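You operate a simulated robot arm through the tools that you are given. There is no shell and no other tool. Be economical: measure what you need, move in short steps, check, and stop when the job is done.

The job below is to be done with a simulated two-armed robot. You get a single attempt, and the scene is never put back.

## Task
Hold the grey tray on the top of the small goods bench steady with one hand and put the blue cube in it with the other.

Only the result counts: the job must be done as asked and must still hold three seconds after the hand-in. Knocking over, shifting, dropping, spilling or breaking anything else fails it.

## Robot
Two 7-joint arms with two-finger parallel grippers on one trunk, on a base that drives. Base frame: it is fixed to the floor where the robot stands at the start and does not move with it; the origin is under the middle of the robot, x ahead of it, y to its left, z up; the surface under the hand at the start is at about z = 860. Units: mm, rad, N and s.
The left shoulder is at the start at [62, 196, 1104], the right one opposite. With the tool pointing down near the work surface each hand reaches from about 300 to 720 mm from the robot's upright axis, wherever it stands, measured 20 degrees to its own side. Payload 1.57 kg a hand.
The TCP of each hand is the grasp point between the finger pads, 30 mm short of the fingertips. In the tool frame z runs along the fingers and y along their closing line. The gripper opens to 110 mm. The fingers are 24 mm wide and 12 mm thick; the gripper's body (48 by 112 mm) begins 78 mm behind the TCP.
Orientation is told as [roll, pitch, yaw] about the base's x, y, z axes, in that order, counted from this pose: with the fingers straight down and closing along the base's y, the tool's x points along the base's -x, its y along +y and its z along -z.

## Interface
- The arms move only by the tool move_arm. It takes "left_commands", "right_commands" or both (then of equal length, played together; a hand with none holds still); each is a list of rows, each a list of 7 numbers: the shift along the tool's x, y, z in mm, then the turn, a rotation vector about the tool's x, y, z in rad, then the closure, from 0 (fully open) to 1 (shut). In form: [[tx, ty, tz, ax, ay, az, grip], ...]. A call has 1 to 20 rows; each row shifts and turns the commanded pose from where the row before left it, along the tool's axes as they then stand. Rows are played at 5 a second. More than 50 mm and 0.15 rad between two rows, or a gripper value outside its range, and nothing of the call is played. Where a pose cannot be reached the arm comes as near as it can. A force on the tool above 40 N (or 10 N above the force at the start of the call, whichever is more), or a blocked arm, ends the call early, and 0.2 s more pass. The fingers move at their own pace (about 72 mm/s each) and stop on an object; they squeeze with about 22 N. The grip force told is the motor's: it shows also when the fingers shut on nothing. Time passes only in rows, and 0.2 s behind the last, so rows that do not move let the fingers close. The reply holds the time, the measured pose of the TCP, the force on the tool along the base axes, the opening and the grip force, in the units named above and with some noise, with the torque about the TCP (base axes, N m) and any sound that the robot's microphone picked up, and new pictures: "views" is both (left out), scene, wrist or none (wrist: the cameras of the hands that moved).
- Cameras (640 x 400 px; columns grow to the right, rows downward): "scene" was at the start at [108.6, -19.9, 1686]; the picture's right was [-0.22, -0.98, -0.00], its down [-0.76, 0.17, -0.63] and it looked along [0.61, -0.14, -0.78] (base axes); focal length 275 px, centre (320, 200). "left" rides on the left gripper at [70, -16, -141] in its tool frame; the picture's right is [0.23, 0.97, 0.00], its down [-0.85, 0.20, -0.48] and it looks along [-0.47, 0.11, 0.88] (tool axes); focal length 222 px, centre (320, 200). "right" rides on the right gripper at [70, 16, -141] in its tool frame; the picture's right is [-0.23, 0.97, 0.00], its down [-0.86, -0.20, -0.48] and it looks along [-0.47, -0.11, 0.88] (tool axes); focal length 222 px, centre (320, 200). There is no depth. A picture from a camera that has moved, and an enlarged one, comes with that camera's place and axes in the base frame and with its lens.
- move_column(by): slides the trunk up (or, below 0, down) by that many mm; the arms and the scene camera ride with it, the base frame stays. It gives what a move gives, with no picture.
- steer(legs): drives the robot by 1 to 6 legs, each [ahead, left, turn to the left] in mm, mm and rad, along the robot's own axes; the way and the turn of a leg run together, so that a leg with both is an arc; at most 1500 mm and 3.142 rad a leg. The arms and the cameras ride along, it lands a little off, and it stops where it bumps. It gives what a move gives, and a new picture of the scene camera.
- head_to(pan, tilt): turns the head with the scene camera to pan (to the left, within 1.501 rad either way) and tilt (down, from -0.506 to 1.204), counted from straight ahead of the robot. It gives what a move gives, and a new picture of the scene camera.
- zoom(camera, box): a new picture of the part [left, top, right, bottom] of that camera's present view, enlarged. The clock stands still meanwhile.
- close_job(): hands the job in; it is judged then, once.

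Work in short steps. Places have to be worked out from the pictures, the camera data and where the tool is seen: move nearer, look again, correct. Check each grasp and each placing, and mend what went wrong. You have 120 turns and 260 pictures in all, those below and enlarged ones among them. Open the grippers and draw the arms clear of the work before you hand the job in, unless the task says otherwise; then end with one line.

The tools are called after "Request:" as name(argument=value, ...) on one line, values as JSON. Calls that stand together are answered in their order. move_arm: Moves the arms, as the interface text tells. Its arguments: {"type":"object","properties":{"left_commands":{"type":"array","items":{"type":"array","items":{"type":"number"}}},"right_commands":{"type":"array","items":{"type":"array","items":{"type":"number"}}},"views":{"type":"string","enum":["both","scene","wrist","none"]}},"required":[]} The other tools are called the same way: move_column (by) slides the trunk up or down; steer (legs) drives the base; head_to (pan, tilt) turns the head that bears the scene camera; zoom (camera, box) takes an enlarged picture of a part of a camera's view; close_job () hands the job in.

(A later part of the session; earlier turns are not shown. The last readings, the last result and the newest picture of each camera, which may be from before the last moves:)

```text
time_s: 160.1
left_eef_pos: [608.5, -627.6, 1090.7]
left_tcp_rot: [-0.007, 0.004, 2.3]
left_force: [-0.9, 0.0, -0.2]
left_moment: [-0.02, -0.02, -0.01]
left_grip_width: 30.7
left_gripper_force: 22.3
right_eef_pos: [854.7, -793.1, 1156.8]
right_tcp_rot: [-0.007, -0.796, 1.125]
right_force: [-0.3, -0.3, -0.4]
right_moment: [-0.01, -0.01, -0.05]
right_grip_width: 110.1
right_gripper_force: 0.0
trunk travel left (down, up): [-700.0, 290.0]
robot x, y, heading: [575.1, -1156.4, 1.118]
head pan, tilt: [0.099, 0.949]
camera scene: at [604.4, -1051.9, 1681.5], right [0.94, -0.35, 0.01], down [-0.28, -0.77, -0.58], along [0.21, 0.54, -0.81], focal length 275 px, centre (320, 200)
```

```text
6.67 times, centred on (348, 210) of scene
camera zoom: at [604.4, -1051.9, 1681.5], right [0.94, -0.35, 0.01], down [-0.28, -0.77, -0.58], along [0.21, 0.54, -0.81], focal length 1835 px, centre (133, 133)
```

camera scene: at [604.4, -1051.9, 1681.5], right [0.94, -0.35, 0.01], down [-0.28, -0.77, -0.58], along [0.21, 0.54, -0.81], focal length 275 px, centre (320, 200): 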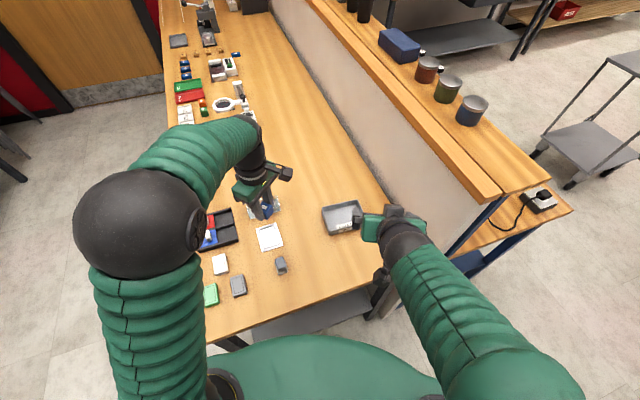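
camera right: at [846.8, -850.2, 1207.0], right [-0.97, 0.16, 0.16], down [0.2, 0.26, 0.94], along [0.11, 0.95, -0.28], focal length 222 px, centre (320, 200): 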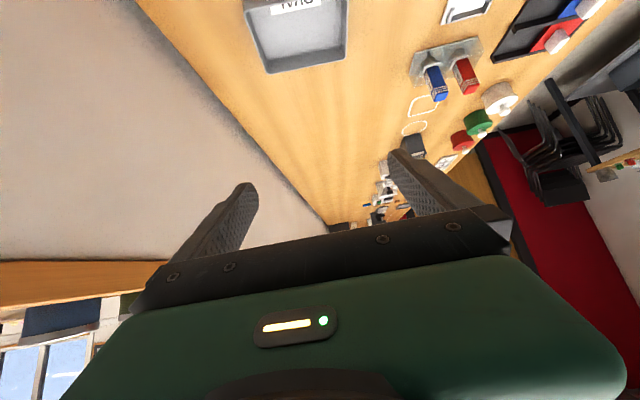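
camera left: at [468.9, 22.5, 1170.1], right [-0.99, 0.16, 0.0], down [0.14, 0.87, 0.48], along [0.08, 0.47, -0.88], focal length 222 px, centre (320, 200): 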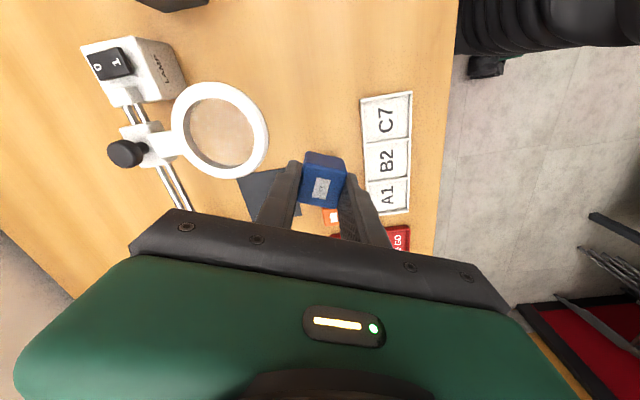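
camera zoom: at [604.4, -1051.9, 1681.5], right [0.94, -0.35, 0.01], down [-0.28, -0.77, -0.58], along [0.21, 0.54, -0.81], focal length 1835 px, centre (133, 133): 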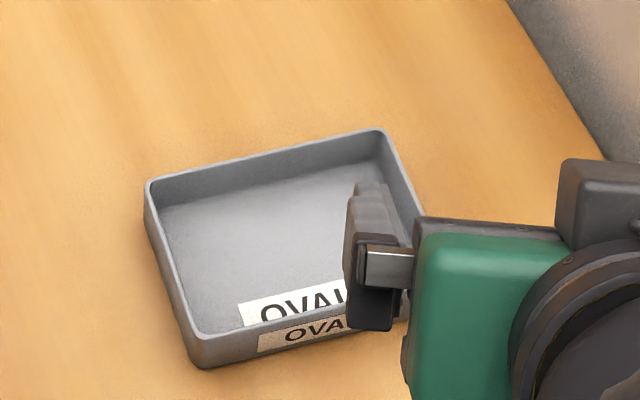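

The tray is about 130 × 97 mm, turned about -0.085 rad, centred near (866,-611), with its +x wall near x≈931. I yaw the right hand to match and bring it to a hover just above and in front of that wall.

Request:
move_arm(right_commands=[[0, 0, 0, -0.086, 0, -0.084, 0.5], [0, 0, 0, -0.086, 0, -0.084, 0.5], [0, 0, 0, -0.086, 0, -0.084, 0.5], [4.1, -12.4, 40.6, 0, 0, 0, 0.5], [4.1, -12.4, 40.6, 0, 0, 0, 0.5], [4.1, -12.4, 40.6, 0, 0, 0, 0.5], [4.1, -12.4, 40.6, 0, 0, 0, 0.5], [4.1, -12.4, 40.6, 0, 0, 0, 0.5], [0, 0, 0, 0, 0, 0, 0.5]])

Request:
zoom(camera="scene", box=[300, 180, 396, 240])

```text
time_s: 162.1
left_eef_pos: [619.0, -631.3, 1092.9]
left_tcp_rot: [-0.003, -0.006, 2.299]
left_force: [0.1, 0.7, 0.0]
left_moment: [0.02, 0.02, 0.02]
left_grip_width: 30.8
left_gripper_force: 21.8
right_eef_pos: [924.7, -754.7, 1090.1]
right_tcp_rot: [0.008, -0.797, 1.471]
right_force: [0.2, 1.3, 0.2]
right_moment: [0.0, 0.0, 0.02]
right_grip_width: 54.7
right_gripper_force: 0.0
right hand out of reach, approached as far as the arm can: row 5, 6, 7, 8
trunk travel left (down, up): [-700.0, 290.0]
robot x, y, heading: [576.2, -1154.0, 1.117]
head pan, tilt: [0.099, 0.949]
camera scene: at [622.9, -1060.5, 1681.6], right [0.94, -0.35, 0.0], down [-0.28, -0.76, -0.58], along [0.2, 0.55, -0.81], focal length 275 px, centre (320, 200)
camera right: at [894.9, -902.0, 1139.0], right [-0.95, 0.25, 0.17], down [0.23, 0.24, 0.94], along [0.2, 0.94, -0.28], focal length 222 px, centre (320, 200)
```

scene: 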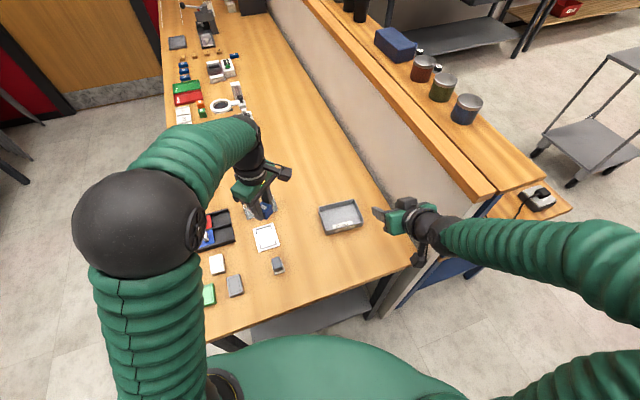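
right: 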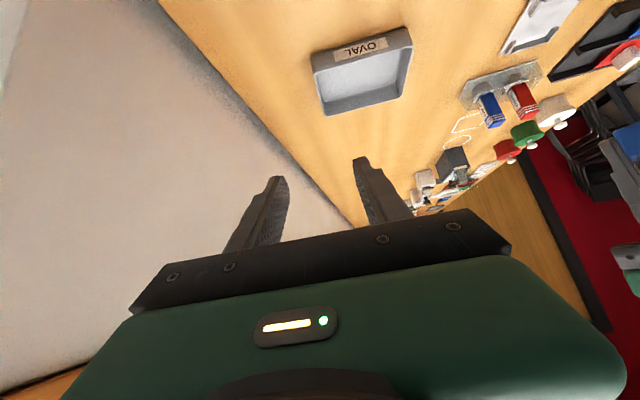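

```text
6.67 times, centred on (348, 210) of scene
camera zoom: at [622.9, -1060.5, 1681.6], right [0.94, -0.35, 0.0], down [-0.28, -0.76, -0.58], along [0.2, 0.55, -0.81], focal length 1835 px, centre (133, 133)
```

zoom: 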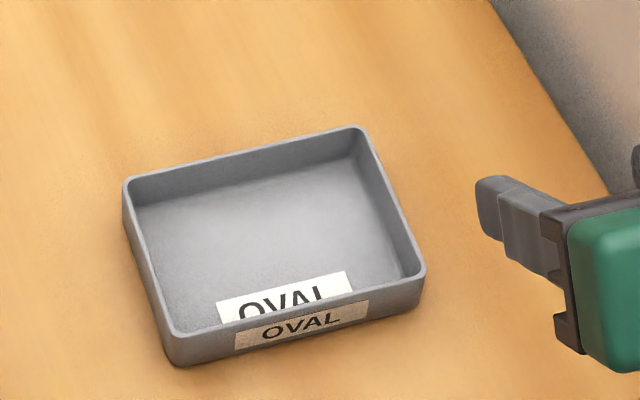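

The right hand stopped short of the hover: the 45° pitch with this yaw is out of its reach. I recomputed the tray and the earlier estimate stands: rim corners about (806,-555), (937,-566), (929,-657), (795,-648). I reduce the pitch to about 0.35 and see whether the arm attains its pose.

Request:
move_arm(right_commands=[[0, 0, 0, 0, 0.147, 0, 0.5], [0, 0, 0, 0, 0.147, 0, 0.5], [0, 0, 0, 0, 0.147, 0, 0.5], [0, 0, 0, 0, 0, 0, 0.5]])

```text
time_s: 163.1
left_eef_pos: [617.7, -631.9, 1092.0]
left_tcp_rot: [-0.004, -0.005, 2.299]
left_force: [0.3, -0.8, -0.4]
left_moment: [0.01, 0.03, -0.02]
left_grip_width: 30.7
left_gripper_force: 22.1
right_eef_pos: [915.9, -770.3, 1105.0]
right_tcp_rot: [0.019, -0.424, 1.478]
right_force: [0.4, -0.3, 0.4]
right_moment: [0.02, -0.01, 0.01]
right_grip_width: 55.1
right_gripper_force: 0.1
right hand out of reach, approached as far as the arm can: row 1, 2, 3
trunk travel left (down, up): [-700.0, 290.0]
robot x, y, heading: [580.0, -1153.6, 1.119]
head pan, tilt: [0.099, 0.949]
camera scene: at [621.3, -1060.0, 1681.6], right [0.94, -0.35, 0.0], down [-0.28, -0.76, -0.58], along [0.2, 0.55, -0.81], focal length 275 px, centre (320, 200)
camera right: at [893.0, -891.3, 1205.1], right [-0.95, 0.29, 0.11], down [0.26, 0.56, 0.78], along [0.16, 0.78, -0.61], focal length 222 px, centre (320, 200)
```

scene: 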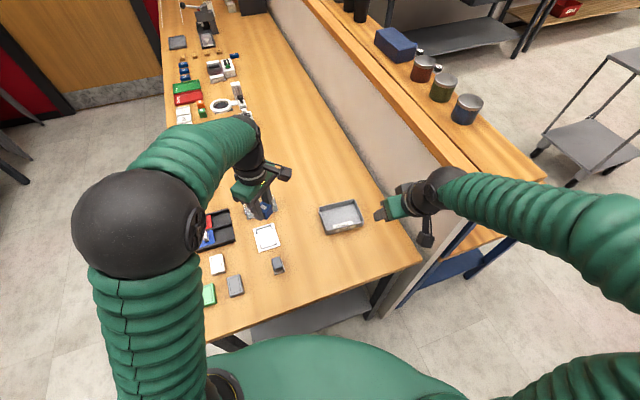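
right: 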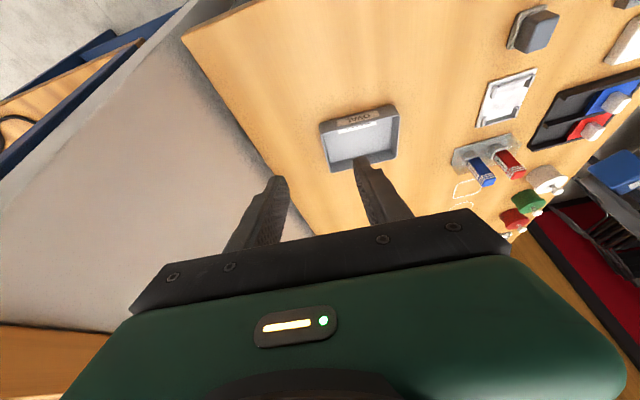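

The pitched pose with this yaw drives the right elbow far outward, which is a bad configuration. I bring the right hand back to vertical and inward, undo the yaw, and raise the trunk so that forearm can pass above the 1200 mm wall.

Request:
move_arm(right_commands=[[12, 21, -15, 0, 0.14, 0, 0.5], [12, 21, -15, 0, 0.14, 0, 0.5], [12, 21, -15, 0, 0.14, 0, 0.5], [0, 0, 0, 0, 0, 0.12, 0.5], [0, 0, 0, 0, 0, 0.12, 0.5], [0, 0, 0, 0, 0, 0.12, 0.5], [0, 0, 0, 0, 0, 0, 0.5]], views="none")

Request:
move_column(by=130)

Request:
head_to(pan=0.0, tilt=1.0)

```text
time_s: 164.7
left_eef_pos: [616.2, -630.6, 1091.4]
left_tcp_rot: [-0.006, -0.004, 2.299]
left_force: [-0.5, -1.0, -0.2]
left_moment: [0.02, 0.01, -0.01]
left_grip_width: 30.8
left_gripper_force: 22.1
right_eef_pos: [850.5, -836.5, 1148.9]
right_tcp_rot: [0.018, 0.003, 1.128]
right_force: [-0.6, 0.0, -0.4]
right_moment: [0.01, 0.02, 0.02]
right_grip_width: 54.9
right_gripper_force: 0.0
right hand out of reach, approached as far as the arm can: row 2, 3
trunk travel left (down, up): [-700.0, 290.0]
robot x, y, heading: [579.2, -1152.5, 1.117]
head pan, tilt: [0.099, 0.949]
```

```text
time_s: 166.3
left_eef_pos: [616.7, -629.9, 1221.6]
left_tcp_rot: [-0.005, -0.004, 2.298]
left_force: [0.2, 0.1, -0.8]
left_moment: [-0.02, -0.05, 0.0]
left_grip_width: 30.5
left_gripper_force: 22.0
right_eef_pos: [851.1, -834.0, 1278.1]
right_tcp_rot: [0.018, 0.002, 1.13]
right_force: [-0.5, -0.7, 0.1]
right_moment: [0.01, -0.01, 0.01]
right_grip_width: 55.1
right_gripper_force: 0.1
trunk travel left (down, up): [-830.0, 160.0]
robot x, y, heading: [580.5, -1154.4, 1.119]
head pan, tilt: [0.099, 0.949]
```

```text
time_s: 167.0
left_eef_pos: [616.7, -631.6, 1220.8]
left_tcp_rot: [-0.006, -0.004, 2.298]
left_force: [0.0, -0.5, -0.3]
left_moment: [0.04, 0.03, -0.02]
left_grip_width: 30.8
left_gripper_force: 21.9
right_eef_pos: [850.5, -834.9, 1278.6]
right_tcp_rot: [0.017, 0.002, 1.129]
right_force: [0.4, 0.2, 0.0]
right_moment: [0.0, -0.01, 0.0]
right_grip_width: 54.9
right_gripper_force: 0.1
trunk travel left (down, up): [-830.0, 160.0]
robot x, y, heading: [577.0, -1156.8, 1.119]
head pan, tilt: [0.0, 1.0]
camera scene: at [624.6, -1064.0, 1808.0], right [0.9, -0.44, 0.0], down [-0.37, -0.76, -0.54], along [0.24, 0.48, -0.84], focal length 275 px, centre (320, 200)
```

scene: 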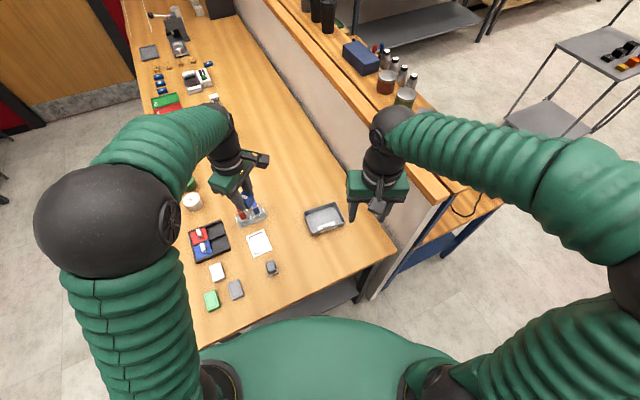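

The wrist is now well above the wall. I move the vertical right hand forward to above the tray's +x side, at z≈1150.

Request:
move_arm(right_commands=[[-36.3, 5, 25.6, 0, 0, 0, 0.5], [-36.3, 5, 25.6, 0, 0, 0, 0.5], [-36.3, 5, 25.6, 0, 0, 0, 0.5], [-36.3, 5, 25.6, 0, 0, 0, 0.5], [-36.3, 5, 25.6, 0, 0, 0, 0.5], [0, 0, 0, 0, 0, 0, 0.5]])

```text
time_s: 168.4
left_eef_pos: [616.1, -630.1, 1222.2]
left_tcp_rot: [-0.005, -0.003, 2.298]
left_force: [0.5, -0.3, -0.8]
left_moment: [0.02, -0.01, -0.02]
left_grip_width: 30.9
left_gripper_force: 21.9
right_eef_pos: [883.9, -845.3, 1250.5]
right_tcp_rot: [0.019, 0.0, 1.13]
right_force: [0.7, 0.0, 0.4]
right_moment: [0.0, -0.01, -0.02]
right_grip_width: 55.2
right_gripper_force: 0.1
right hand out of reach, approached as far as the arm can: row 1, 2, 3, 4, 5
trunk travel left (down, up): [-830.0, 160.0]
robot x, y, heading: [576.7, -1158.3, 1.116]
head pan, tilt: [0.0, 1.0]
camera scene: at [624.6, -1064.1, 1808.0], right [0.9, -0.44, 0.0], down [-0.37, -0.76, -0.54], along [0.24, 0.48, -0.84], focal length 275 px, centre (320, 200)
camera right: at [842.4, -902.6, 1393.5], right [-0.78, 0.62, 0.02], down [0.55, 0.68, 0.47], along [0.28, 0.38, -0.88], focal length 222 px, centre (320, 200)
```

scene: 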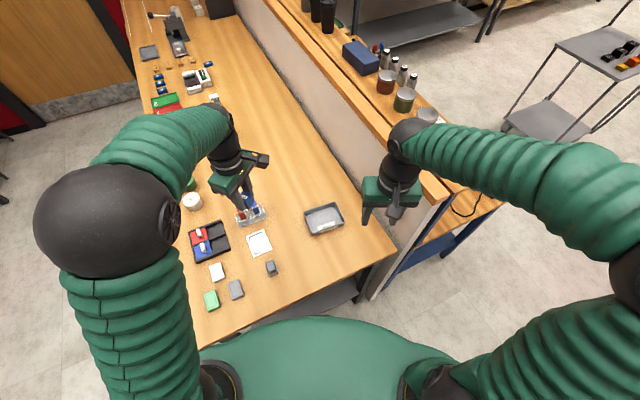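
right: 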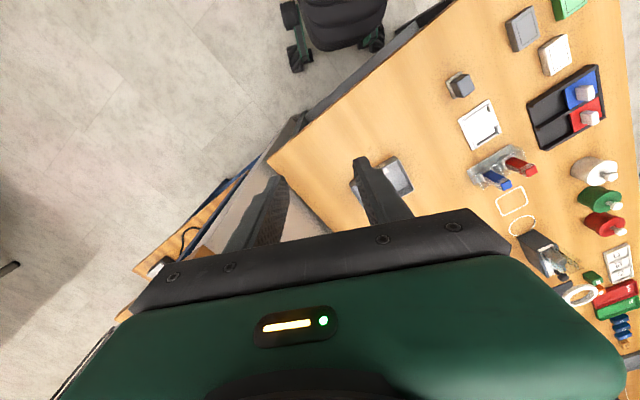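

The right arm seems stuck near a joint limit in this configuration. I return it to its start-like pose (about 350 ahead and 360 to the right) to unwind it.

Request:
move_arm(right_commands=[[11, -37, -3, 0, 0, 0, 0.5], [11, -37, -3, 0, 0, 0, 0.5], [11, -37, -3, 0, 0, 0, 0.5], [11, -37, -3, 0, 0, 0, 0.5], [11, -37, -3, 0, 0, 0, 0.5], [11, -37, -3, 0, 0, 0, 0.5], [0, 0, 0, 0, 0, 0, 0.5]], views="scene")

```text
time_s: 170.0
left_eef_pos: [618.6, -630.6, 1222.1]
left_tcp_rot: [-0.006, -0.005, 2.298]
left_force: [0.4, -0.2, -0.1]
left_moment: [0.03, 0.05, -0.02]
left_grip_width: 30.6
left_gripper_force: 22.8
right_eef_pos: [1060.0, -1000.5, 1265.9]
right_tcp_rot: [0.017, 0.003, 1.129]
right_force: [0.6, -0.8, 0.5]
right_moment: [-0.02, 0.0, -0.01]
right_grip_width: 55.0
right_gripper_force: 0.2
trunk travel left (down, up): [-830.0, 160.0]
robot x, y, heading: [573.2, -1155.8, 1.119]
head pan, tilt: [0.0, 1.0]
camera scene: at [627.2, -1065.6, 1808.0], right [0.9, -0.44, 0.0], down [-0.37, -0.76, -0.54], along [0.23, 0.48, -0.84], focal length 275 px, centre (320, 200)
```

scene: 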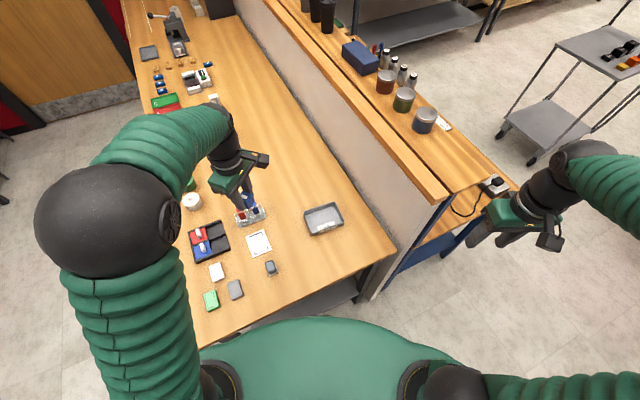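

The elbow still hangs far out. I try turning the hand the comfortable way (yaw negative) while reaching forward and inward, to swing the elbow back up.

Request:
move_arm(right_commands=[[0, 0, 0, 0, 0, 0.13, 0.5], [0, 0, 0, 0, 0, 0.13, 0.5], [0, 0, 0, 0, 0, 0.13, 0.5], [0, 0, 0, 0, 0, 0.13, 0.5], [0, 0, 0, 0, 0, 0.13, 0.5], [0, 0, 0, 0, 0, 0.13, 0.5], [0, 0, 0, 0, 0, 0.13, 0.5], [0, 0, 0, 0, 0, 0, 0.5]], views="scene")

```text
time_s: 171.8
left_eef_pos: [617.0, -630.1, 1221.8]
left_tcp_rot: [-0.004, -0.002, 2.298]
left_force: [-0.8, 0.2, -0.5]
left_moment: [-0.01, -0.03, -0.02]
left_grip_width: 30.7
left_gripper_force: 21.5
right_eef_pos: [1058.2, -999.9, 1264.8]
right_tcp_rot: [0.01, 0.016, 0.218]
right_force: [-0.2, -0.1, -0.3]
right_moment: [-0.02, 0.02, -0.01]
right_grip_width: 55.2
right_gripper_force: 0.0
trunk travel left (down, up): [-830.0, 160.0]
robot x, y, heading: [574.5, -1152.9, 1.112]
head pan, tilt: [0.0, 1.0]
camera scene: at [625.5, -1065.1, 1808.0], right [0.9, -0.44, 0.0], down [-0.37, -0.76, -0.54], along [0.24, 0.48, -0.84], focal length 275 px, centre (320, 200)
```

scene: 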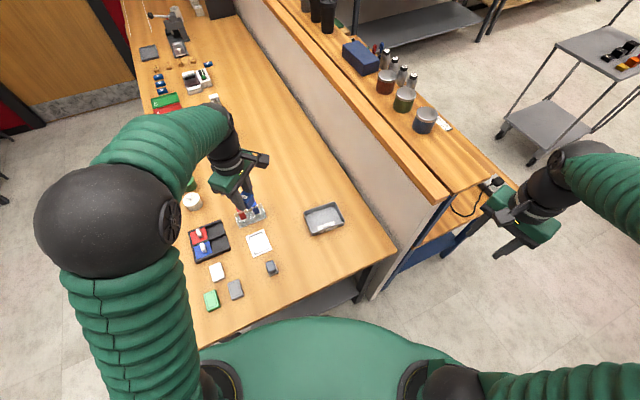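

The yaw was taken up by the last wrist joint only. The elbow drifted out through my pitch–yaw–unpitch loop, so I run that loop in the opposite sense here in free space to swing it back.

Request:
move_arm(right_commands=[[0, 0, 0, 0, 0, -0.13, 0.5], [0, 0, 0, 0, 0, -0.13, 0.5], [0, 0, 0, 0, 0, -0.13, 0.5], [0, 0, 0, 0, 0, -0.13, 0.5], [0, 0, 0, 0, 0, -0.13, 0.5], [0, 0, 0, 0, 0, -0.13, 0.5], [0, 0, 0, 0, 0, -0.13, 0.5], [0, 0, 0, 0, -0.131, 0, 0.5], [0, 0, 0, 0, -0.131, 0, 0.5], [0, 0, 0, 0, -0.131, 0, 0.5], [0, 0, 0, 0, -0.131, 0, 0.5], [0, 0, 0, 0, -0.131, 0, 0.5], [0, 0, 0, 0, -0.131, 0, 0.5], [0, 0, 0, 0.095, 0, 0.093, 0.5], [0, 0, 0, 0.095, 0, 0.093, 0.5], [0, 0, 0, 0.095, 0, 0.093, 0.5], [0, 0, 0, 0.095, 0, 0.093, 0.5], [0, 0, 0, 0.095, 0, 0.093, 0.5], [0, 0, 0, 0.095, 0, 0.093, 0.5]], views="scene")

Request:
move_arm(right_commands=[[0, 0, 0, 0, 0.131, 0, 0.5], [0, 0, 0, 0, 0.131, 0, 0.5], [0, 0, 0, 0, 0.131, 0, 0.5], [0, 0, 0, 0, 0.131, 0, 0.5], [0, 0, 0, 0, 0.131, 0, 0.5], [0, 0, 0, 0, 0.131, 0, 0.5], [0, 0, 0, 0, 0, -0.133, 0.5], [0, 0, 0, 0, 0, -0.133, 0.5], [0, 0, 0, 0, 0, -0.133, 0.5], [0, 0, 0, 0, 0, -0.133, 0.5], [0, 0, 0, 0, 0, -0.133, 0.5], [0, 0, 0, 0, 0, -0.133, 0.5]], views="scene")

```text
time_s: 175.8
left_eef_pos: [614.6, -629.7, 1221.6]
left_tcp_rot: [-0.005, -0.003, 2.298]
left_force: [-0.6, -0.8, -0.4]
left_moment: [-0.01, -0.02, -0.03]
left_grip_width: 31.0
left_gripper_force: 22.4
right_eef_pos: [1097.5, -987.4, 1291.4]
right_tcp_rot: [0.012, -0.76, 0.41]
right_force: [0.3, -0.1, 0.6]
right_moment: [0.0, -0.02, -0.04]
right_grip_width: 55.0
right_gripper_force: 0.0
right hand out of reach, approached as far as the arm can: row 13, 14, 15, 16, 17, 19
trunk travel left (down, up): [-830.0, 160.0]
robot x, y, heading: [579.2, -1152.7, 1.115]
head pan, tilt: [0.0, 1.0]
camera scene: at [623.3, -1064.4, 1808.0], right [0.9, -0.44, 0.0], down [-0.37, -0.76, -0.54], along [0.24, 0.48, -0.84], focal length 275 px, centre (320, 200)
```

scene: 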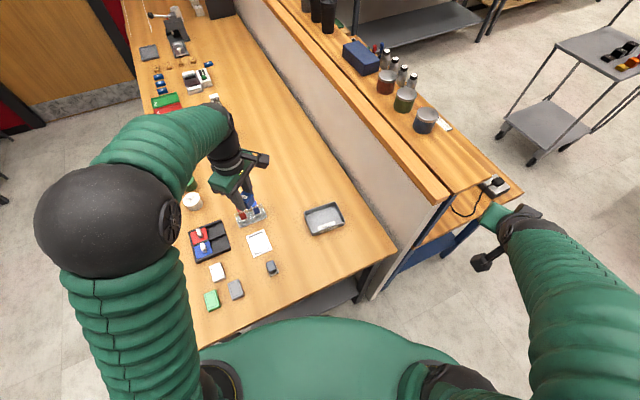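

```text
time_s: 178.4
left_eef_pos: [616.4, -631.2, 1221.8]
left_tcp_rot: [-0.006, -0.006, 2.298]
left_force: [0.0, -0.5, -0.1]
left_moment: [0.0, 0.0, -0.01]
left_grip_width: 30.7
left_gripper_force: 22.0
right_eef_pos: [1098.4, -987.1, 1290.5]
right_tcp_rot: [0.026, 0.011, 1.219]
right_force: [0.6, -0.2, -0.1]
right_moment: [0.0, -0.01, 0.01]
right_grip_width: 55.0
right_gripper_force: 0.0
trunk travel left (down, up): [-830.0, 160.0]
robot x, y, heading: [577.2, -1155.7, 1.12]
head pan, tilt: [0.0, 1.0]
camera scene: at [625.5, -1064.6, 1808.0], right [0.9, -0.44, 0.0], down [-0.37, -0.76, -0.54], along [0.24, 0.48, -0.84], focal length 275 px, centre (320, 200)
```

scene: 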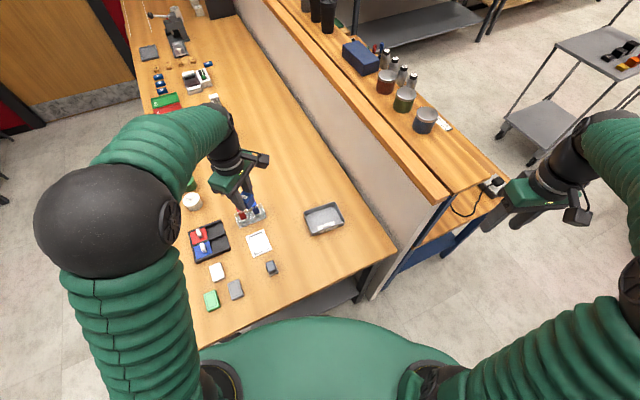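

The elbow is back in a start-like posture. I bring the hand inward, then forward over the tray's +x side, staying above wall height.

Request:
move_arm(right_commands=[[10, 41, 0, 0, 0, 0, 0.5], [10, 41, 0, 0, 0, 0, 0.5], [10, 41, 0, 0, 0, 0, 0.5], [10, 41, 0, 0, 0, 0, 0.5], [-36.4, 13.4, 12.5, 0, 0, 0, 0.5], [-36.4, 13.4, 12.5, 0, 0, 0, 0.5], [-36.4, 13.4, 12.5, 0, 0, 0, 0.5], [-36.4, 13.4, 12.5, 0, 0, 0, 0.5], [0, 0, 0, 0, 0, 0, 0.5]], views="scene")

```text
time_s: 180.4
left_eef_pos: [615.3, -629.3, 1220.9]
left_tcp_rot: [-0.005, -0.005, 2.298]
left_force: [0.2, 0.0, -0.3]
left_moment: [0.02, 0.0, 0.01]
left_grip_width: 30.7
left_gripper_force: 22.1
right_eef_pos: [928.5, -811.6, 1244.5]
right_tcp_rot: [0.026, 0.011, 1.216]
right_force: [0.1, 1.0, -0.6]
right_moment: [-0.02, -0.01, 0.02]
right_grip_width: 54.8
right_gripper_force: 0.0
trunk travel left (down, up): [-830.0, 160.0]
robot x, y, heading: [577.3, -1156.1, 1.121]
head pan, tilt: [0.0, 1.0]
camera scene: at [624.3, -1062.3, 1807.9], right [0.9, -0.44, 0.0], down [-0.37, -0.76, -0.54], along [0.24, 0.48, -0.84], focal length 275 px, centre (320, 200)
```

scene: 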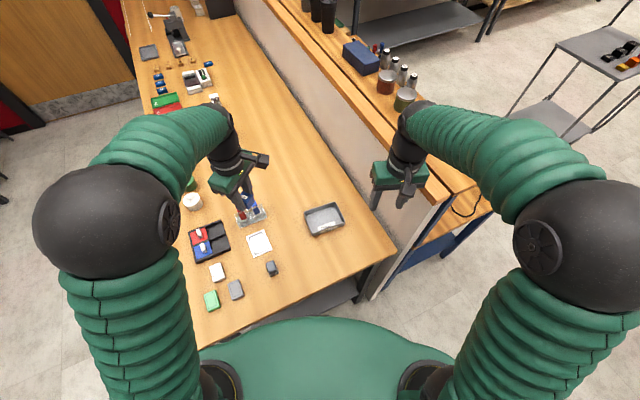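

The right arm is now symmetric to the left with a high elbow. I continue forward.

Request:
move_arm(right_commands=[[-36.4, 13.4, 12.5, 0, 0, 0, 0.5], [-36.4, 13.4, 12.5, 0, 0, 0, 0.5], [-36.4, 13.4, 12.5, 0, 0, 0, 0.5], [-36.4, 13.4, 12.5, 0, 0, 0, 0.5], [0, 0, 0, 0, 0, 0, 0.5]])

```text
time_s: 181.6
left_eef_pos: [617.0, -629.4, 1222.1]
left_tcp_rot: [-0.006, -0.003, 2.3]
left_force: [0.5, -0.4, 0.1]
left_moment: [0.0, 0.0, -0.02]
left_grip_width: 30.8
left_gripper_force: 21.7
right_eef_pos: [929.3, -657.1, 1194.8]
right_tcp_rot: [0.026, 0.012, 1.218]
right_force: [-0.3, 0.7, -0.1]
right_moment: [0.03, 0.0, 0.03]
right_grip_width: 55.2
right_gripper_force: 0.1
trunk travel left (down, up): [-830.0, 160.0]
robot x, y, heading: [574.7, -1153.3, 1.117]
head pan, tilt: [0.0, 1.0]
camera scene: at [625.5, -1061.7, 1807.8], right [0.9, -0.44, 0.0], down [-0.37, -0.76, -0.54], along [0.24, 0.48, -0.84], focal length 275 px, centre (320, 200)
camera right: at [894.6, -717.3, 1337.3], right [-0.83, 0.55, 0.02], down [0.5, 0.73, 0.46], along [0.24, 0.4, -0.89], focal length 222 px, centre (320, 200)
```

scene: 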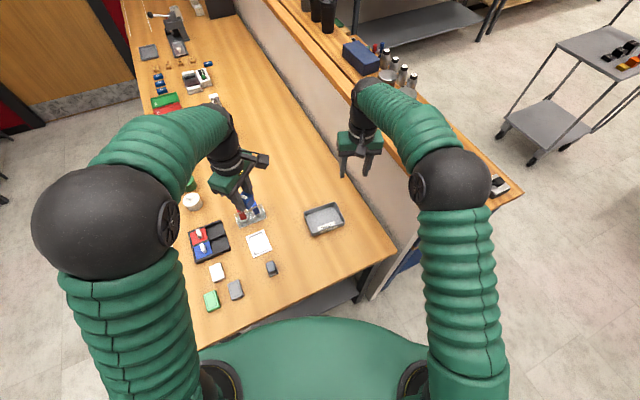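
right: 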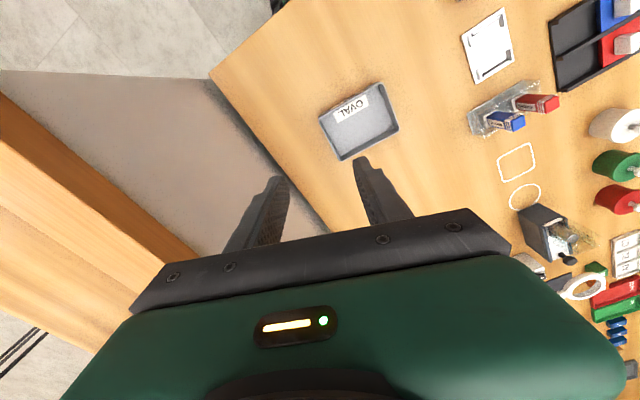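

The elbow is above and inside the wall end. From the wrist camera the +x wall runs from about (921,-664) to (929,-569). I turn the right hand to yaw 1.486 and lower to z≈1000 over that wall for a refined look.

Request:
move_arm(right_commands=[[0, 0, 0, 0, 0, -0.134, 0.5], [0, 0, 0, 0, 0, -0.134, 0.5], [-5, 1, 39, 0, 0, 0, 0.5], [-5, 1, 39, 0, 0, 0, 0.5], [-5, 1, 39, 0, 0, 0, 0.5], [-5, 1, 39, 0, 0, 0, 0.5], [-5, 1, 39, 0, 0, 0, 0.5], [0, 0, 0, 0, 0, 0, 0.5]])

Request:
zoom(camera="right", box=[220, 60, 460, 210])

```text
time_s: 183.4
left_eef_pos: [616.0, -629.5, 1222.0]
left_tcp_rot: [-0.005, -0.003, 2.298]
left_force: [0.4, 0.3, 0.2]
left_moment: [-0.03, 0.0, 0.01]
left_grip_width: 30.8
left_gripper_force: 22.0
right_eef_pos: [920.6, -631.2, 998.4]
right_tcp_rot: [0.028, 0.004, 1.485]
right_force: [-0.8, -0.4, -0.3]
right_moment: [-0.01, -0.01, 0.01]
right_grip_width: 55.1
right_gripper_force: 0.1
trunk travel left (down, up): [-830.0, 160.0]
robot x, y, heading: [578.6, -1155.4, 1.121]
head pan, tilt: [0.0, 1.0]
camera scene: at [624.5, -1062.4, 1807.9], right [0.9, -0.44, 0.0], down [-0.37, -0.76, -0.54], along [0.24, 0.48, -0.84], focal length 275 px, centre (320, 200)
camera right: at [902.9, -699.8, 1140.7], right [-0.95, 0.31, 0.03], down [0.29, 0.84, 0.47], along [0.12, 0.45, -0.88], focal length 222 px, centre (320, 200)
```

scene: 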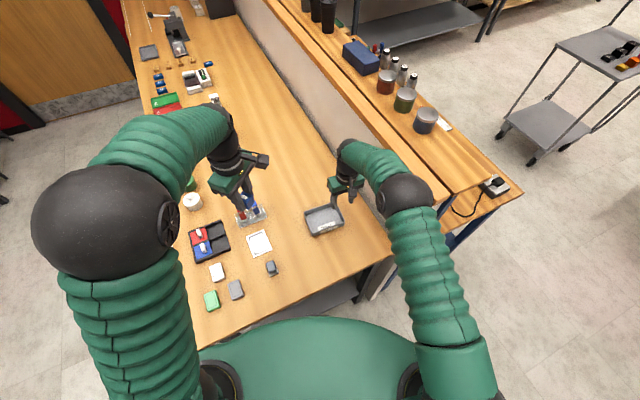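
right: 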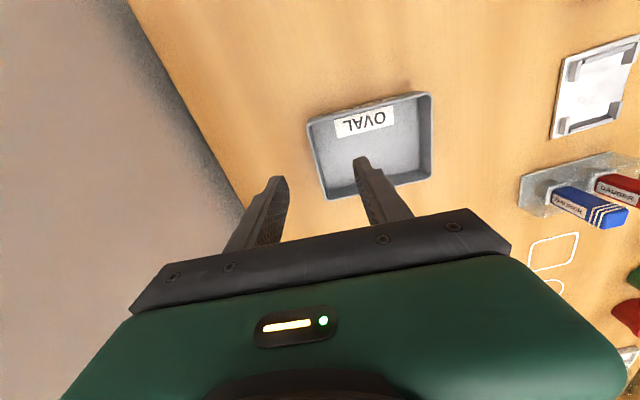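

```text
2.67 times, centred on (340, 135) of right
camera zoom: at [902.9, -699.8, 1140.7], right [-0.95, 0.31, 0.03], down [0.29, 0.84, 0.47], along [0.12, 0.45, -0.88], focal length 592 px, centre (267, 373)
```

zoom: 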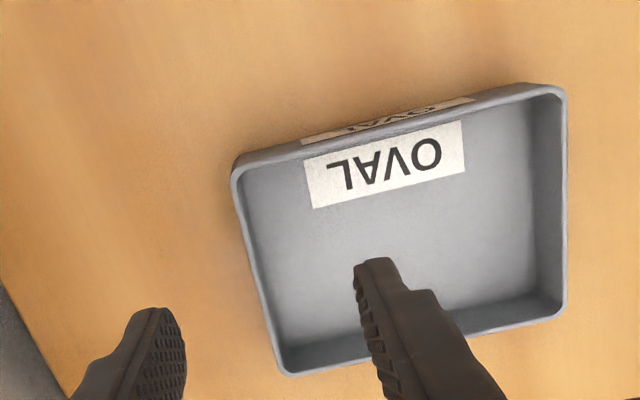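

The wall rim is at about x=923 for y=-635, only ~2.5 mm off the hand's centre, and yaw matches. I shift by that and lower to straddle the wall.

Request:
move_arm(right_commands=[[0, -2.5, 25, 0, 0, 0, 0.5], [0, 0, 25, 0, 0, 0, 0.5], [0, 0, 20, 0, 0, 0, 0.5], [0, 0, 15, 0, 0, 0, 0.5], [0, 0, 8, 0, 0, 0, 0.5], [0, 0, 0, 0, 0, 0, 0.5]], views="wrist")

Request:
zoom(camera="right", box=[220, 90, 460, 240])

```text
time_s: 184.8
left_eef_pos: [616.1, -631.5, 1222.7]
left_tcp_rot: [-0.006, -0.003, 2.298]
left_force: [-0.5, -0.6, -0.4]
left_moment: [-0.05, -0.01, 0.0]
left_grip_width: 30.7
left_gripper_force: 22.3
right_eef_pos: [920.4, -633.3, 906.5]
right_tcp_rot: [0.028, 0.002, 1.484]
right_force: [0.3, -0.3, 0.5]
right_moment: [0.0, 0.0, -0.01]
right_grip_width: 54.8
right_gripper_force: 0.1
trunk travel left (down, up): [-830.0, 160.0]
robot x, y, heading: [576.8, -1155.1, 1.114]
head pan, tilt: [0.0, 1.0]
camera right: at [902.7, -700.6, 1048.3], right [-0.95, 0.31, 0.03], down [0.29, 0.84, 0.47], along [0.12, 0.45, -0.88], focal length 222 px, centre (320, 200)
```

right: 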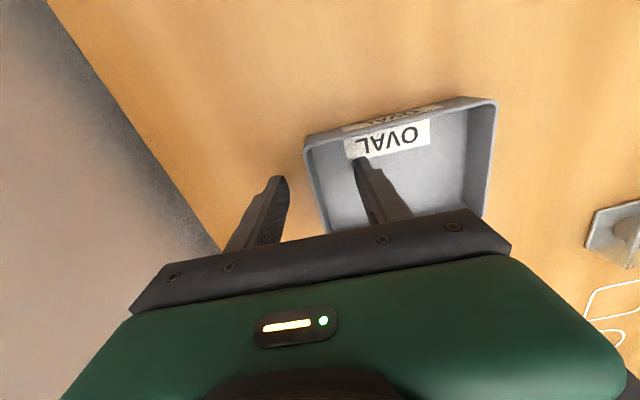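

```text
2.67 times, centred on (340, 165) of right
camera zoom: at [902.7, -700.6, 1048.3], right [-0.95, 0.31, 0.03], down [0.29, 0.84, 0.47], along [0.12, 0.45, -0.88], focal length 592 px, centre (267, 293)
```

zoom: 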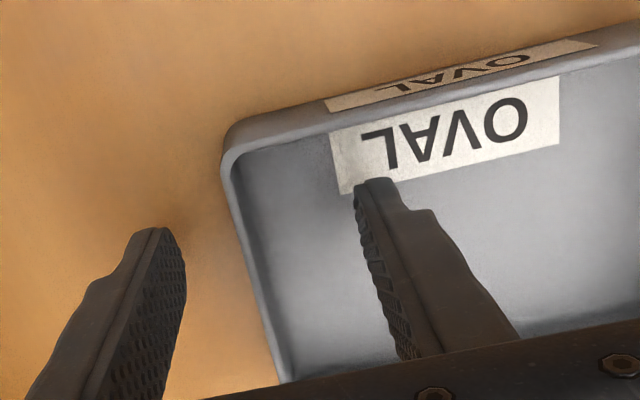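

The wall is about 7 mm further out (+x) than the fingers' mid-plane. I shift the right hand and look again.

Request:
move_arm(right_commands=[[0, -4, 0, 0, 0, 0, 0.5], [0, -4.5, 4, 0, 0, 0, 0.5], [0, 0, 0, 0, 0, 0, 0.6], [0, 0, 0, 0, 0, 0, 0.6]], views="none")

Request:
zoom(camera="right", box=[220, 90, 460, 240])

```text
time_s: 185.8
left_eef_pos: [615.8, -630.5, 1221.4]
left_tcp_rot: [-0.006, -0.003, 2.298]
left_force: [-0.2, 0.0, 0.3]
left_moment: [-0.01, 0.02, -0.03]
left_grip_width: 30.8
left_gripper_force: 22.7
right_eef_pos: [927.5, -633.0, 902.0]
right_tcp_rot: [0.028, 0.004, 1.484]
right_force: [-0.9, 0.0, -0.1]
right_moment: [0.01, -0.02, 0.0]
right_grip_width: 44.0
right_gripper_force: 0.0
trunk travel left (down, up): [-830.0, 160.0]
robot x, y, heading: [574.0, -1154.0, 1.115]
head pan, tilt: [0.0, 1.0]
```

```text
2.67 times, centred on (340, 165) of right
camera zoom: at [910.6, -700.4, 1044.2], right [-0.95, 0.31, 0.03], down [0.29, 0.84, 0.47], along [0.12, 0.45, -0.88], focal length 592 px, centre (267, 293)
```

zoom: 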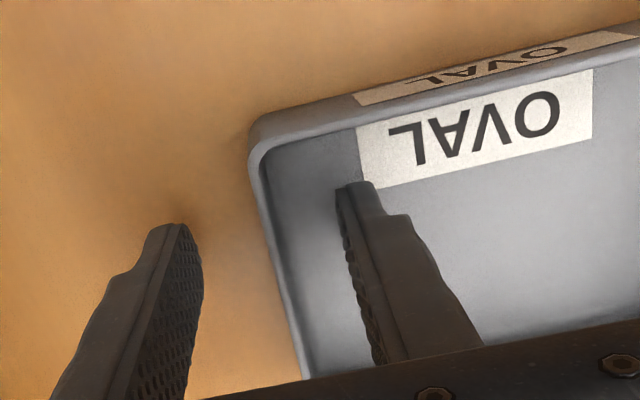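

The wall is now nearly centred between the fingers. I close the right gripper gently on it.

Request:
move_arm(right_commands=[[0, 0, 0, 0, 0, 0, 0.7], [0, 0, 0, 0, 0, 0, 0.8], [0, 0, 0, 0, 0, 0, 0.88], [0, 0, 0, 0, 0, 0, 0.93], [0, 0, 0, 0, 0, 0, 1], [0, 0, 0, 0, 0, 0, 1]])

Request:
zoom(camera="scene", box=[270, 150, 430, 250])

```text
time_s: 187.2
left_eef_pos: [616.3, -629.8, 1221.6]
left_tcp_rot: [-0.004, -0.004, 2.299]
left_force: [0.3, -0.1, -0.2]
left_moment: [0.03, -0.03, 0.0]
left_grip_width: 30.7
left_gripper_force: 21.7
right_eef_pos: [928.2, -631.5, 903.1]
right_tcp_rot: [0.028, 0.003, 1.486]
right_force: [0.6, 0.2, 0.8]
right_moment: [-0.05, -0.07, 0.03]
right_grip_width: 2.4
right_gripper_force: 22.1
trunk travel left (down, up): [-830.0, 160.0]
robot x, y, heading: [575.9, -1157.6, 1.115]
head pan, tilt: [0.0, 1.0]
camera scene: at [624.6, -1062.5, 1807.9], right [0.9, -0.44, 0.0], down [-0.37, -0.76, -0.54], along [0.24, 0.48, -0.84], focal length 275 px, centre (320, 200)
camera right: at [910.7, -700.5, 1044.3], right [-0.95, 0.31, 0.03], down [0.29, 0.84, 0.47], along [0.12, 0.45, -0.88], focal length 222 px, centre (320, 200)
```

scene: 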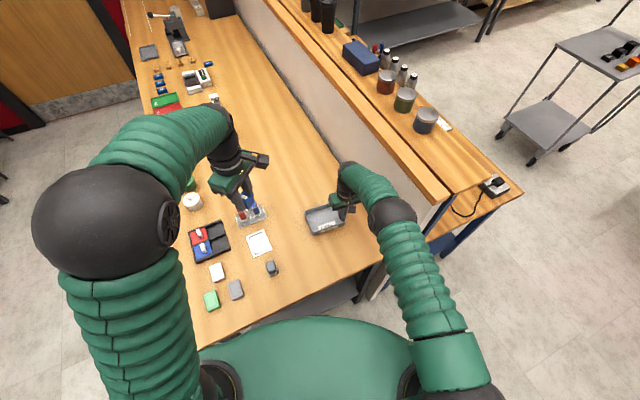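
right: 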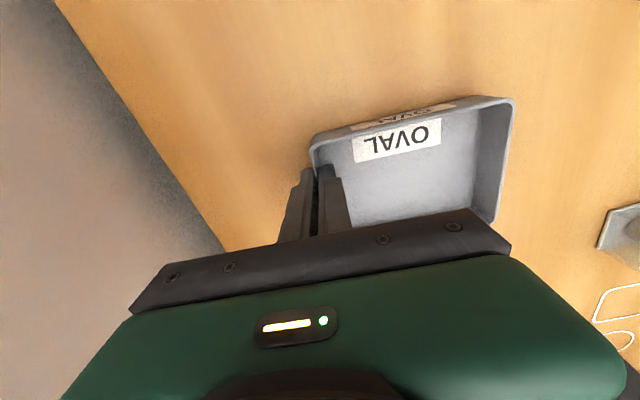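

```text
4.00 times, centred on (350, 200) of scene
camera zoom: at [624.6, -1062.5, 1807.9], right [0.9, -0.44, 0.0], down [-0.37, -0.76, -0.54], along [0.24, 0.48, -0.84], focal length 1101 px, centre (200, 200)
```

zoom: 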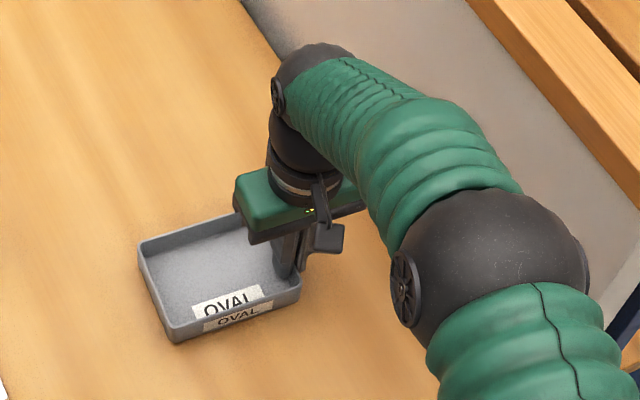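

The right hand now grips the tray's wall (2.4 mm, 22 N) and the tray has not moved. For clearance between the hands, the left needs yaw≈-0.085 with its camera pointing to -x, so I turn it there while high and away.

Request:
move_arm(left_commands=[[0, 0, 0, 0, 0, 0.14, 1], [0, 0, 0, 0, 0, 0.14, 1], [0, 0, 0, 0, 0, 0.14, 1], [0, 0, 0, 0, 0, 0.14, 1], [0, 0, 0, 0, 0, 0.14, 1], [0, 0, 0, 0, 0, 0.14, 1], [0, 0, 0, 0, 0, 0.14, 1], [0, 0, 0, 0, 0, 0.14, 1], [0, 0, 0, 0, 0, 0.14, 1], [0, 0, 0, 0, 0, 0.14, 1], [0, 0, 0, 0, 0, 0.14, 1], [0, 0, 0, 0, 0, 0.14, 1], [0, 0, 0, 0, 0, 0.14, 1], [0, 0, 0, 0, 0, 0.14, 1], [0, 0, 0, 0, 0, 0.14, 1], [0, 0, 0, 0, 0, 0.14, 1], [0, 0, 0, 0, 0, 0.14, 1], [0, 0, 0, 0, 0, 0, 1]])

```text
time_s: 191.0
left_eef_pos: [615.2, -631.0, 1221.6]
left_tcp_rot: [0.006, -0.002, -0.083]
left_force: [-0.7, 0.2, -0.4]
left_moment: [-0.02, -0.03, -0.01]
left_grip_width: 30.8
left_gripper_force: 22.0
right_eef_pos: [927.1, -631.5, 902.6]
right_tcp_rot: [0.027, 0.005, 1.485]
right_force: [0.7, -0.2, 1.3]
right_moment: [0.05, -0.09, 0.0]
right_grip_width: 2.7
right_gripper_force: 22.2
trunk travel left (down, up): [-830.0, 160.0]
robot x, y, heading: [579.3, -1159.6, 1.117]
head pan, tilt: [0.0, 1.0]
camera scene: at [624.5, -1062.5, 1807.9], right [0.9, -0.44, 0.0], down [-0.37, -0.76, -0.54], along [0.24, 0.48, -0.84], focal length 275 px, centre (320, 200)
camera left: at [545.6, -642.0, 1364.0], right [-0.15, 0.99, 0.01], down [0.87, 0.13, 0.48], along [0.48, 0.08, -0.88], focal length 222 px, centre (320, 200)
```

scene: 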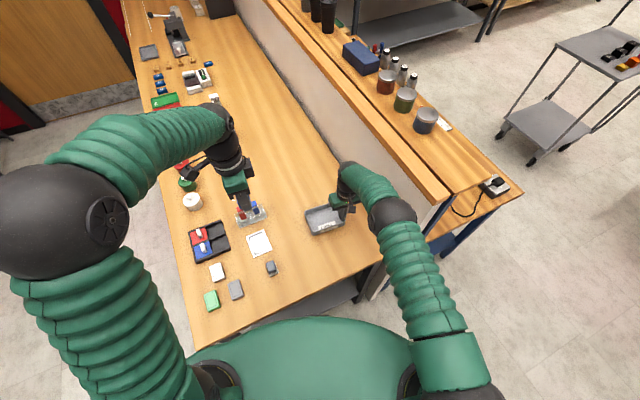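
left: 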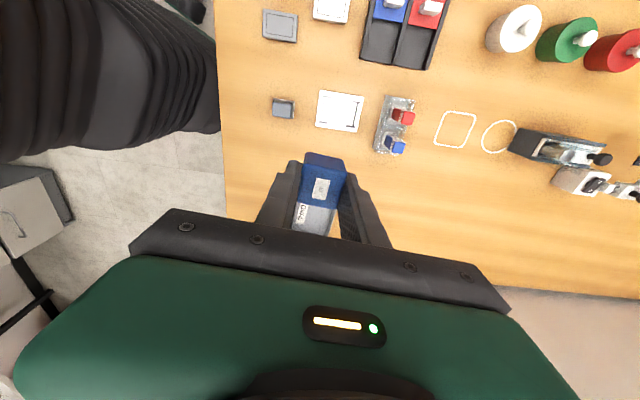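

The left hand reached the yaw with the cube still held. I move it gently toward the tray, to about (815,-605,1080).

Request:
move_arm(left_commands=[[-19.7, 4.25, 14.2, 0, 0, 0, 1], [-19.7, 4.25, 14.2, 0, 0, 0, 1], [-19.7, 4.25, 14.2, 0, 0, 0, 1], [-19.7, 4.25, 14.2, 0, 0, 0, 1], [-19.7, 4.25, 14.2, 0, 0, 0, 1], [-19.7, 4.25, 14.2, 0, 0, 0, 1], [-19.7, 4.25, 14.2, 0, 0, 0, 1], [-19.7, 4.25, 14.2, 0, 0, 0, 1], [-19.7, 4.25, 14.2, 0, 0, 0, 1], [-19.7, 4.25, 14.2, 0, 0, 0, 1], [0, 0, 0, 0, 0, 0, 1]])

```text
time_s: 193.4
left_eef_pos: [816.5, -602.4, 1079.8]
left_tcp_rot: [0.007, -0.002, -0.081]
left_force: [-0.7, 1.5, 0.2]
left_moment: [-0.01, 0.01, 0.0]
left_grip_width: 30.7
left_gripper_force: 21.6
right_eef_pos: [928.7, -632.3, 902.7]
right_tcp_rot: [0.029, 0.003, 1.486]
right_force: [0.9, 0.1, 1.6]
right_moment: [-0.14, -0.05, 0.03]
right_grip_width: 2.2
right_gripper_force: 21.5
trunk travel left (down, up): [-830.0, 160.0]
robot x, y, heading: [580.3, -1158.1, 1.113]
head pan, tilt: [0.0, 1.0]
camera scene: at [625.4, -1062.2, 1807.9], right [0.9, -0.44, 0.0], down [-0.37, -0.76, -0.54], along [0.24, 0.48, -0.84], focal length 275 px, centre (320, 200)
camera left: at [746.4, -615.0, 1221.8], right [-0.15, 0.99, 0.01], down [0.87, 0.13, 0.48], along [0.47, 0.08, -0.88], focal length 222 px, centre (320, 200)
```

scene: 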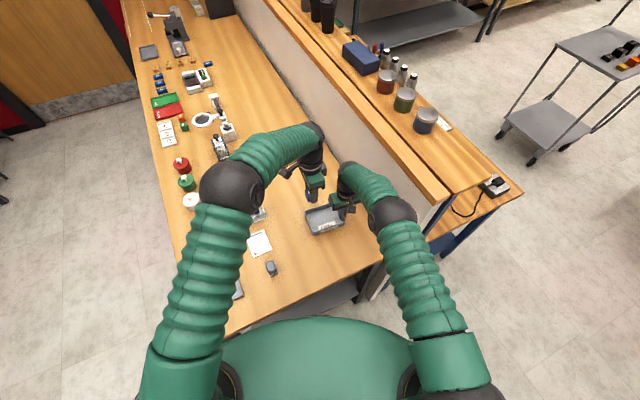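
left: 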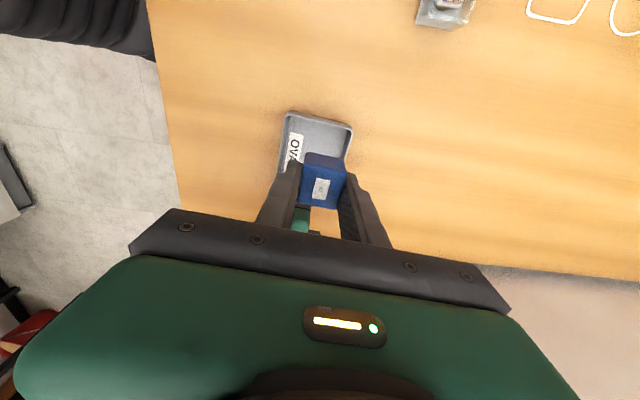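

The cube is above the tray's left part. I tilt the left hand slightly away from the right one (0.12 rad) and lower to z≈960 for a check.

Request:
move_arm(left_commands=[[0, 0, 0, 0, -0.06, 0, 1], [0, 0, 0, 0, -0.06, 0, 1], [0.6, -0.3, 15, 0, 0, 0, 1], [0.6, -0.3, 15, 0, 0, 0, 1], [0.6, -0.3, 15, 0, 0, 0, 1], [0.6, -0.3, 15, 0, 0, 0, 1], [0.6, -0.3, 15, 0, 0, 0, 1], [0.6, -0.3, 15, 0, 0, 0, 1], [0.6, -0.3, 15, 0, 0, 0, 1], [0.6, -0.3, 15, 0, 0, 0, 1], [0, 0, 0, 0, 0, 0, 1]])

Request:
zoom(camera="scene", box=[270, 140, 398, 220])

Request:
zoom(camera="left", box=[220, 90, 420, 215])

```text
time_s: 195.8
left_eef_pos: [826.2, -606.2, 961.1]
left_tcp_rot: [0.008, -0.121, -0.082]
left_force: [-0.4, -0.7, -1.0]
left_moment: [-0.02, -0.04, -0.01]
left_grip_width: 30.8
left_gripper_force: 22.1
right_eef_pos: [929.2, -632.6, 902.9]
right_tcp_rot: [0.028, 0.003, 1.486]
right_force: [-0.3, -0.5, 1.7]
right_moment: [-0.06, -0.05, 0.02]
right_grip_width: 2.5
right_gripper_force: 22.3
trunk travel left (down, up): [-830.0, 160.0]
robot x, y, heading: [574.8, -1158.2, 1.115]
head pan, tilt: [0.0, 1.0]
camera scene: at [625.4, -1062.3, 1807.9], right [0.9, -0.44, 0.0], down [-0.37, -0.76, -0.54], along [0.24, 0.48, -0.84], focal length 275 px, centre (320, 200)
camera left: at [739.5, -616.4, 1092.9], right [-0.15, 0.99, -0.02], down [0.8, 0.13, 0.58], along [0.58, 0.07, -0.81], focal length 222 px, centre (320, 200)
```

scene: 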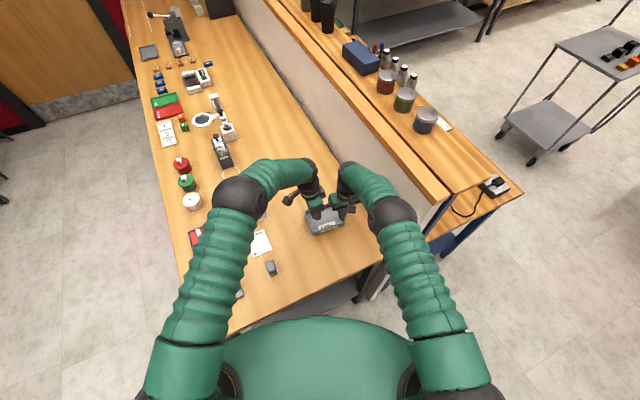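
left: 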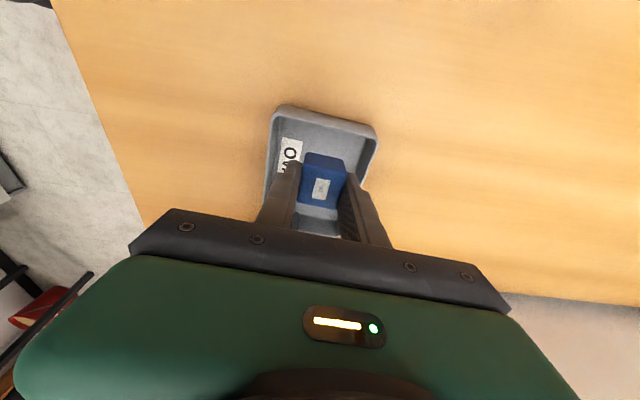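

```text
5.00 times, centred on (334, 180) of scene
camera zoom: at [625.4, -1062.3, 1807.9], right [0.9, -0.44, 0.0], down [-0.37, -0.76, -0.54], along [0.24, 0.48, -0.84], focal length 1376 px, centre (250, 300)
```

zoom: 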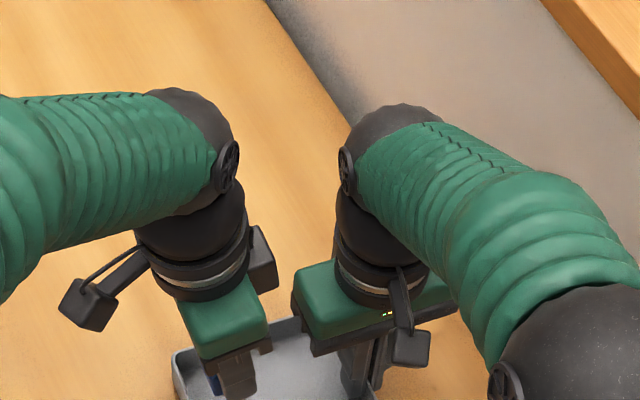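

```text
3.20 times, centred on (320, 152) of left
camera zoom: at [739.5, -616.4, 1092.9], right [-0.15, 0.99, -0.02], down [0.8, 0.13, 0.58], along [0.58, 0.07, -0.81], focal length 711 px, centre (320, 352)
```

zoom: 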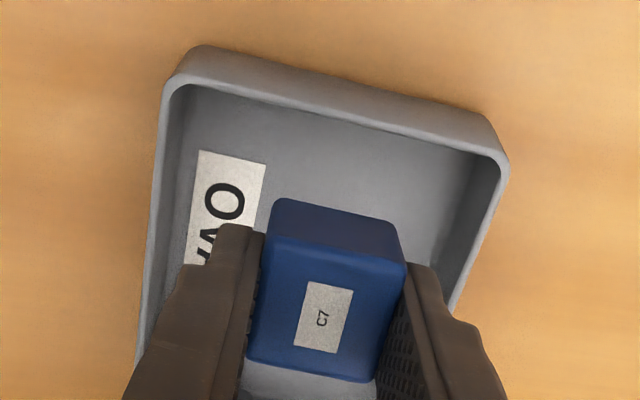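

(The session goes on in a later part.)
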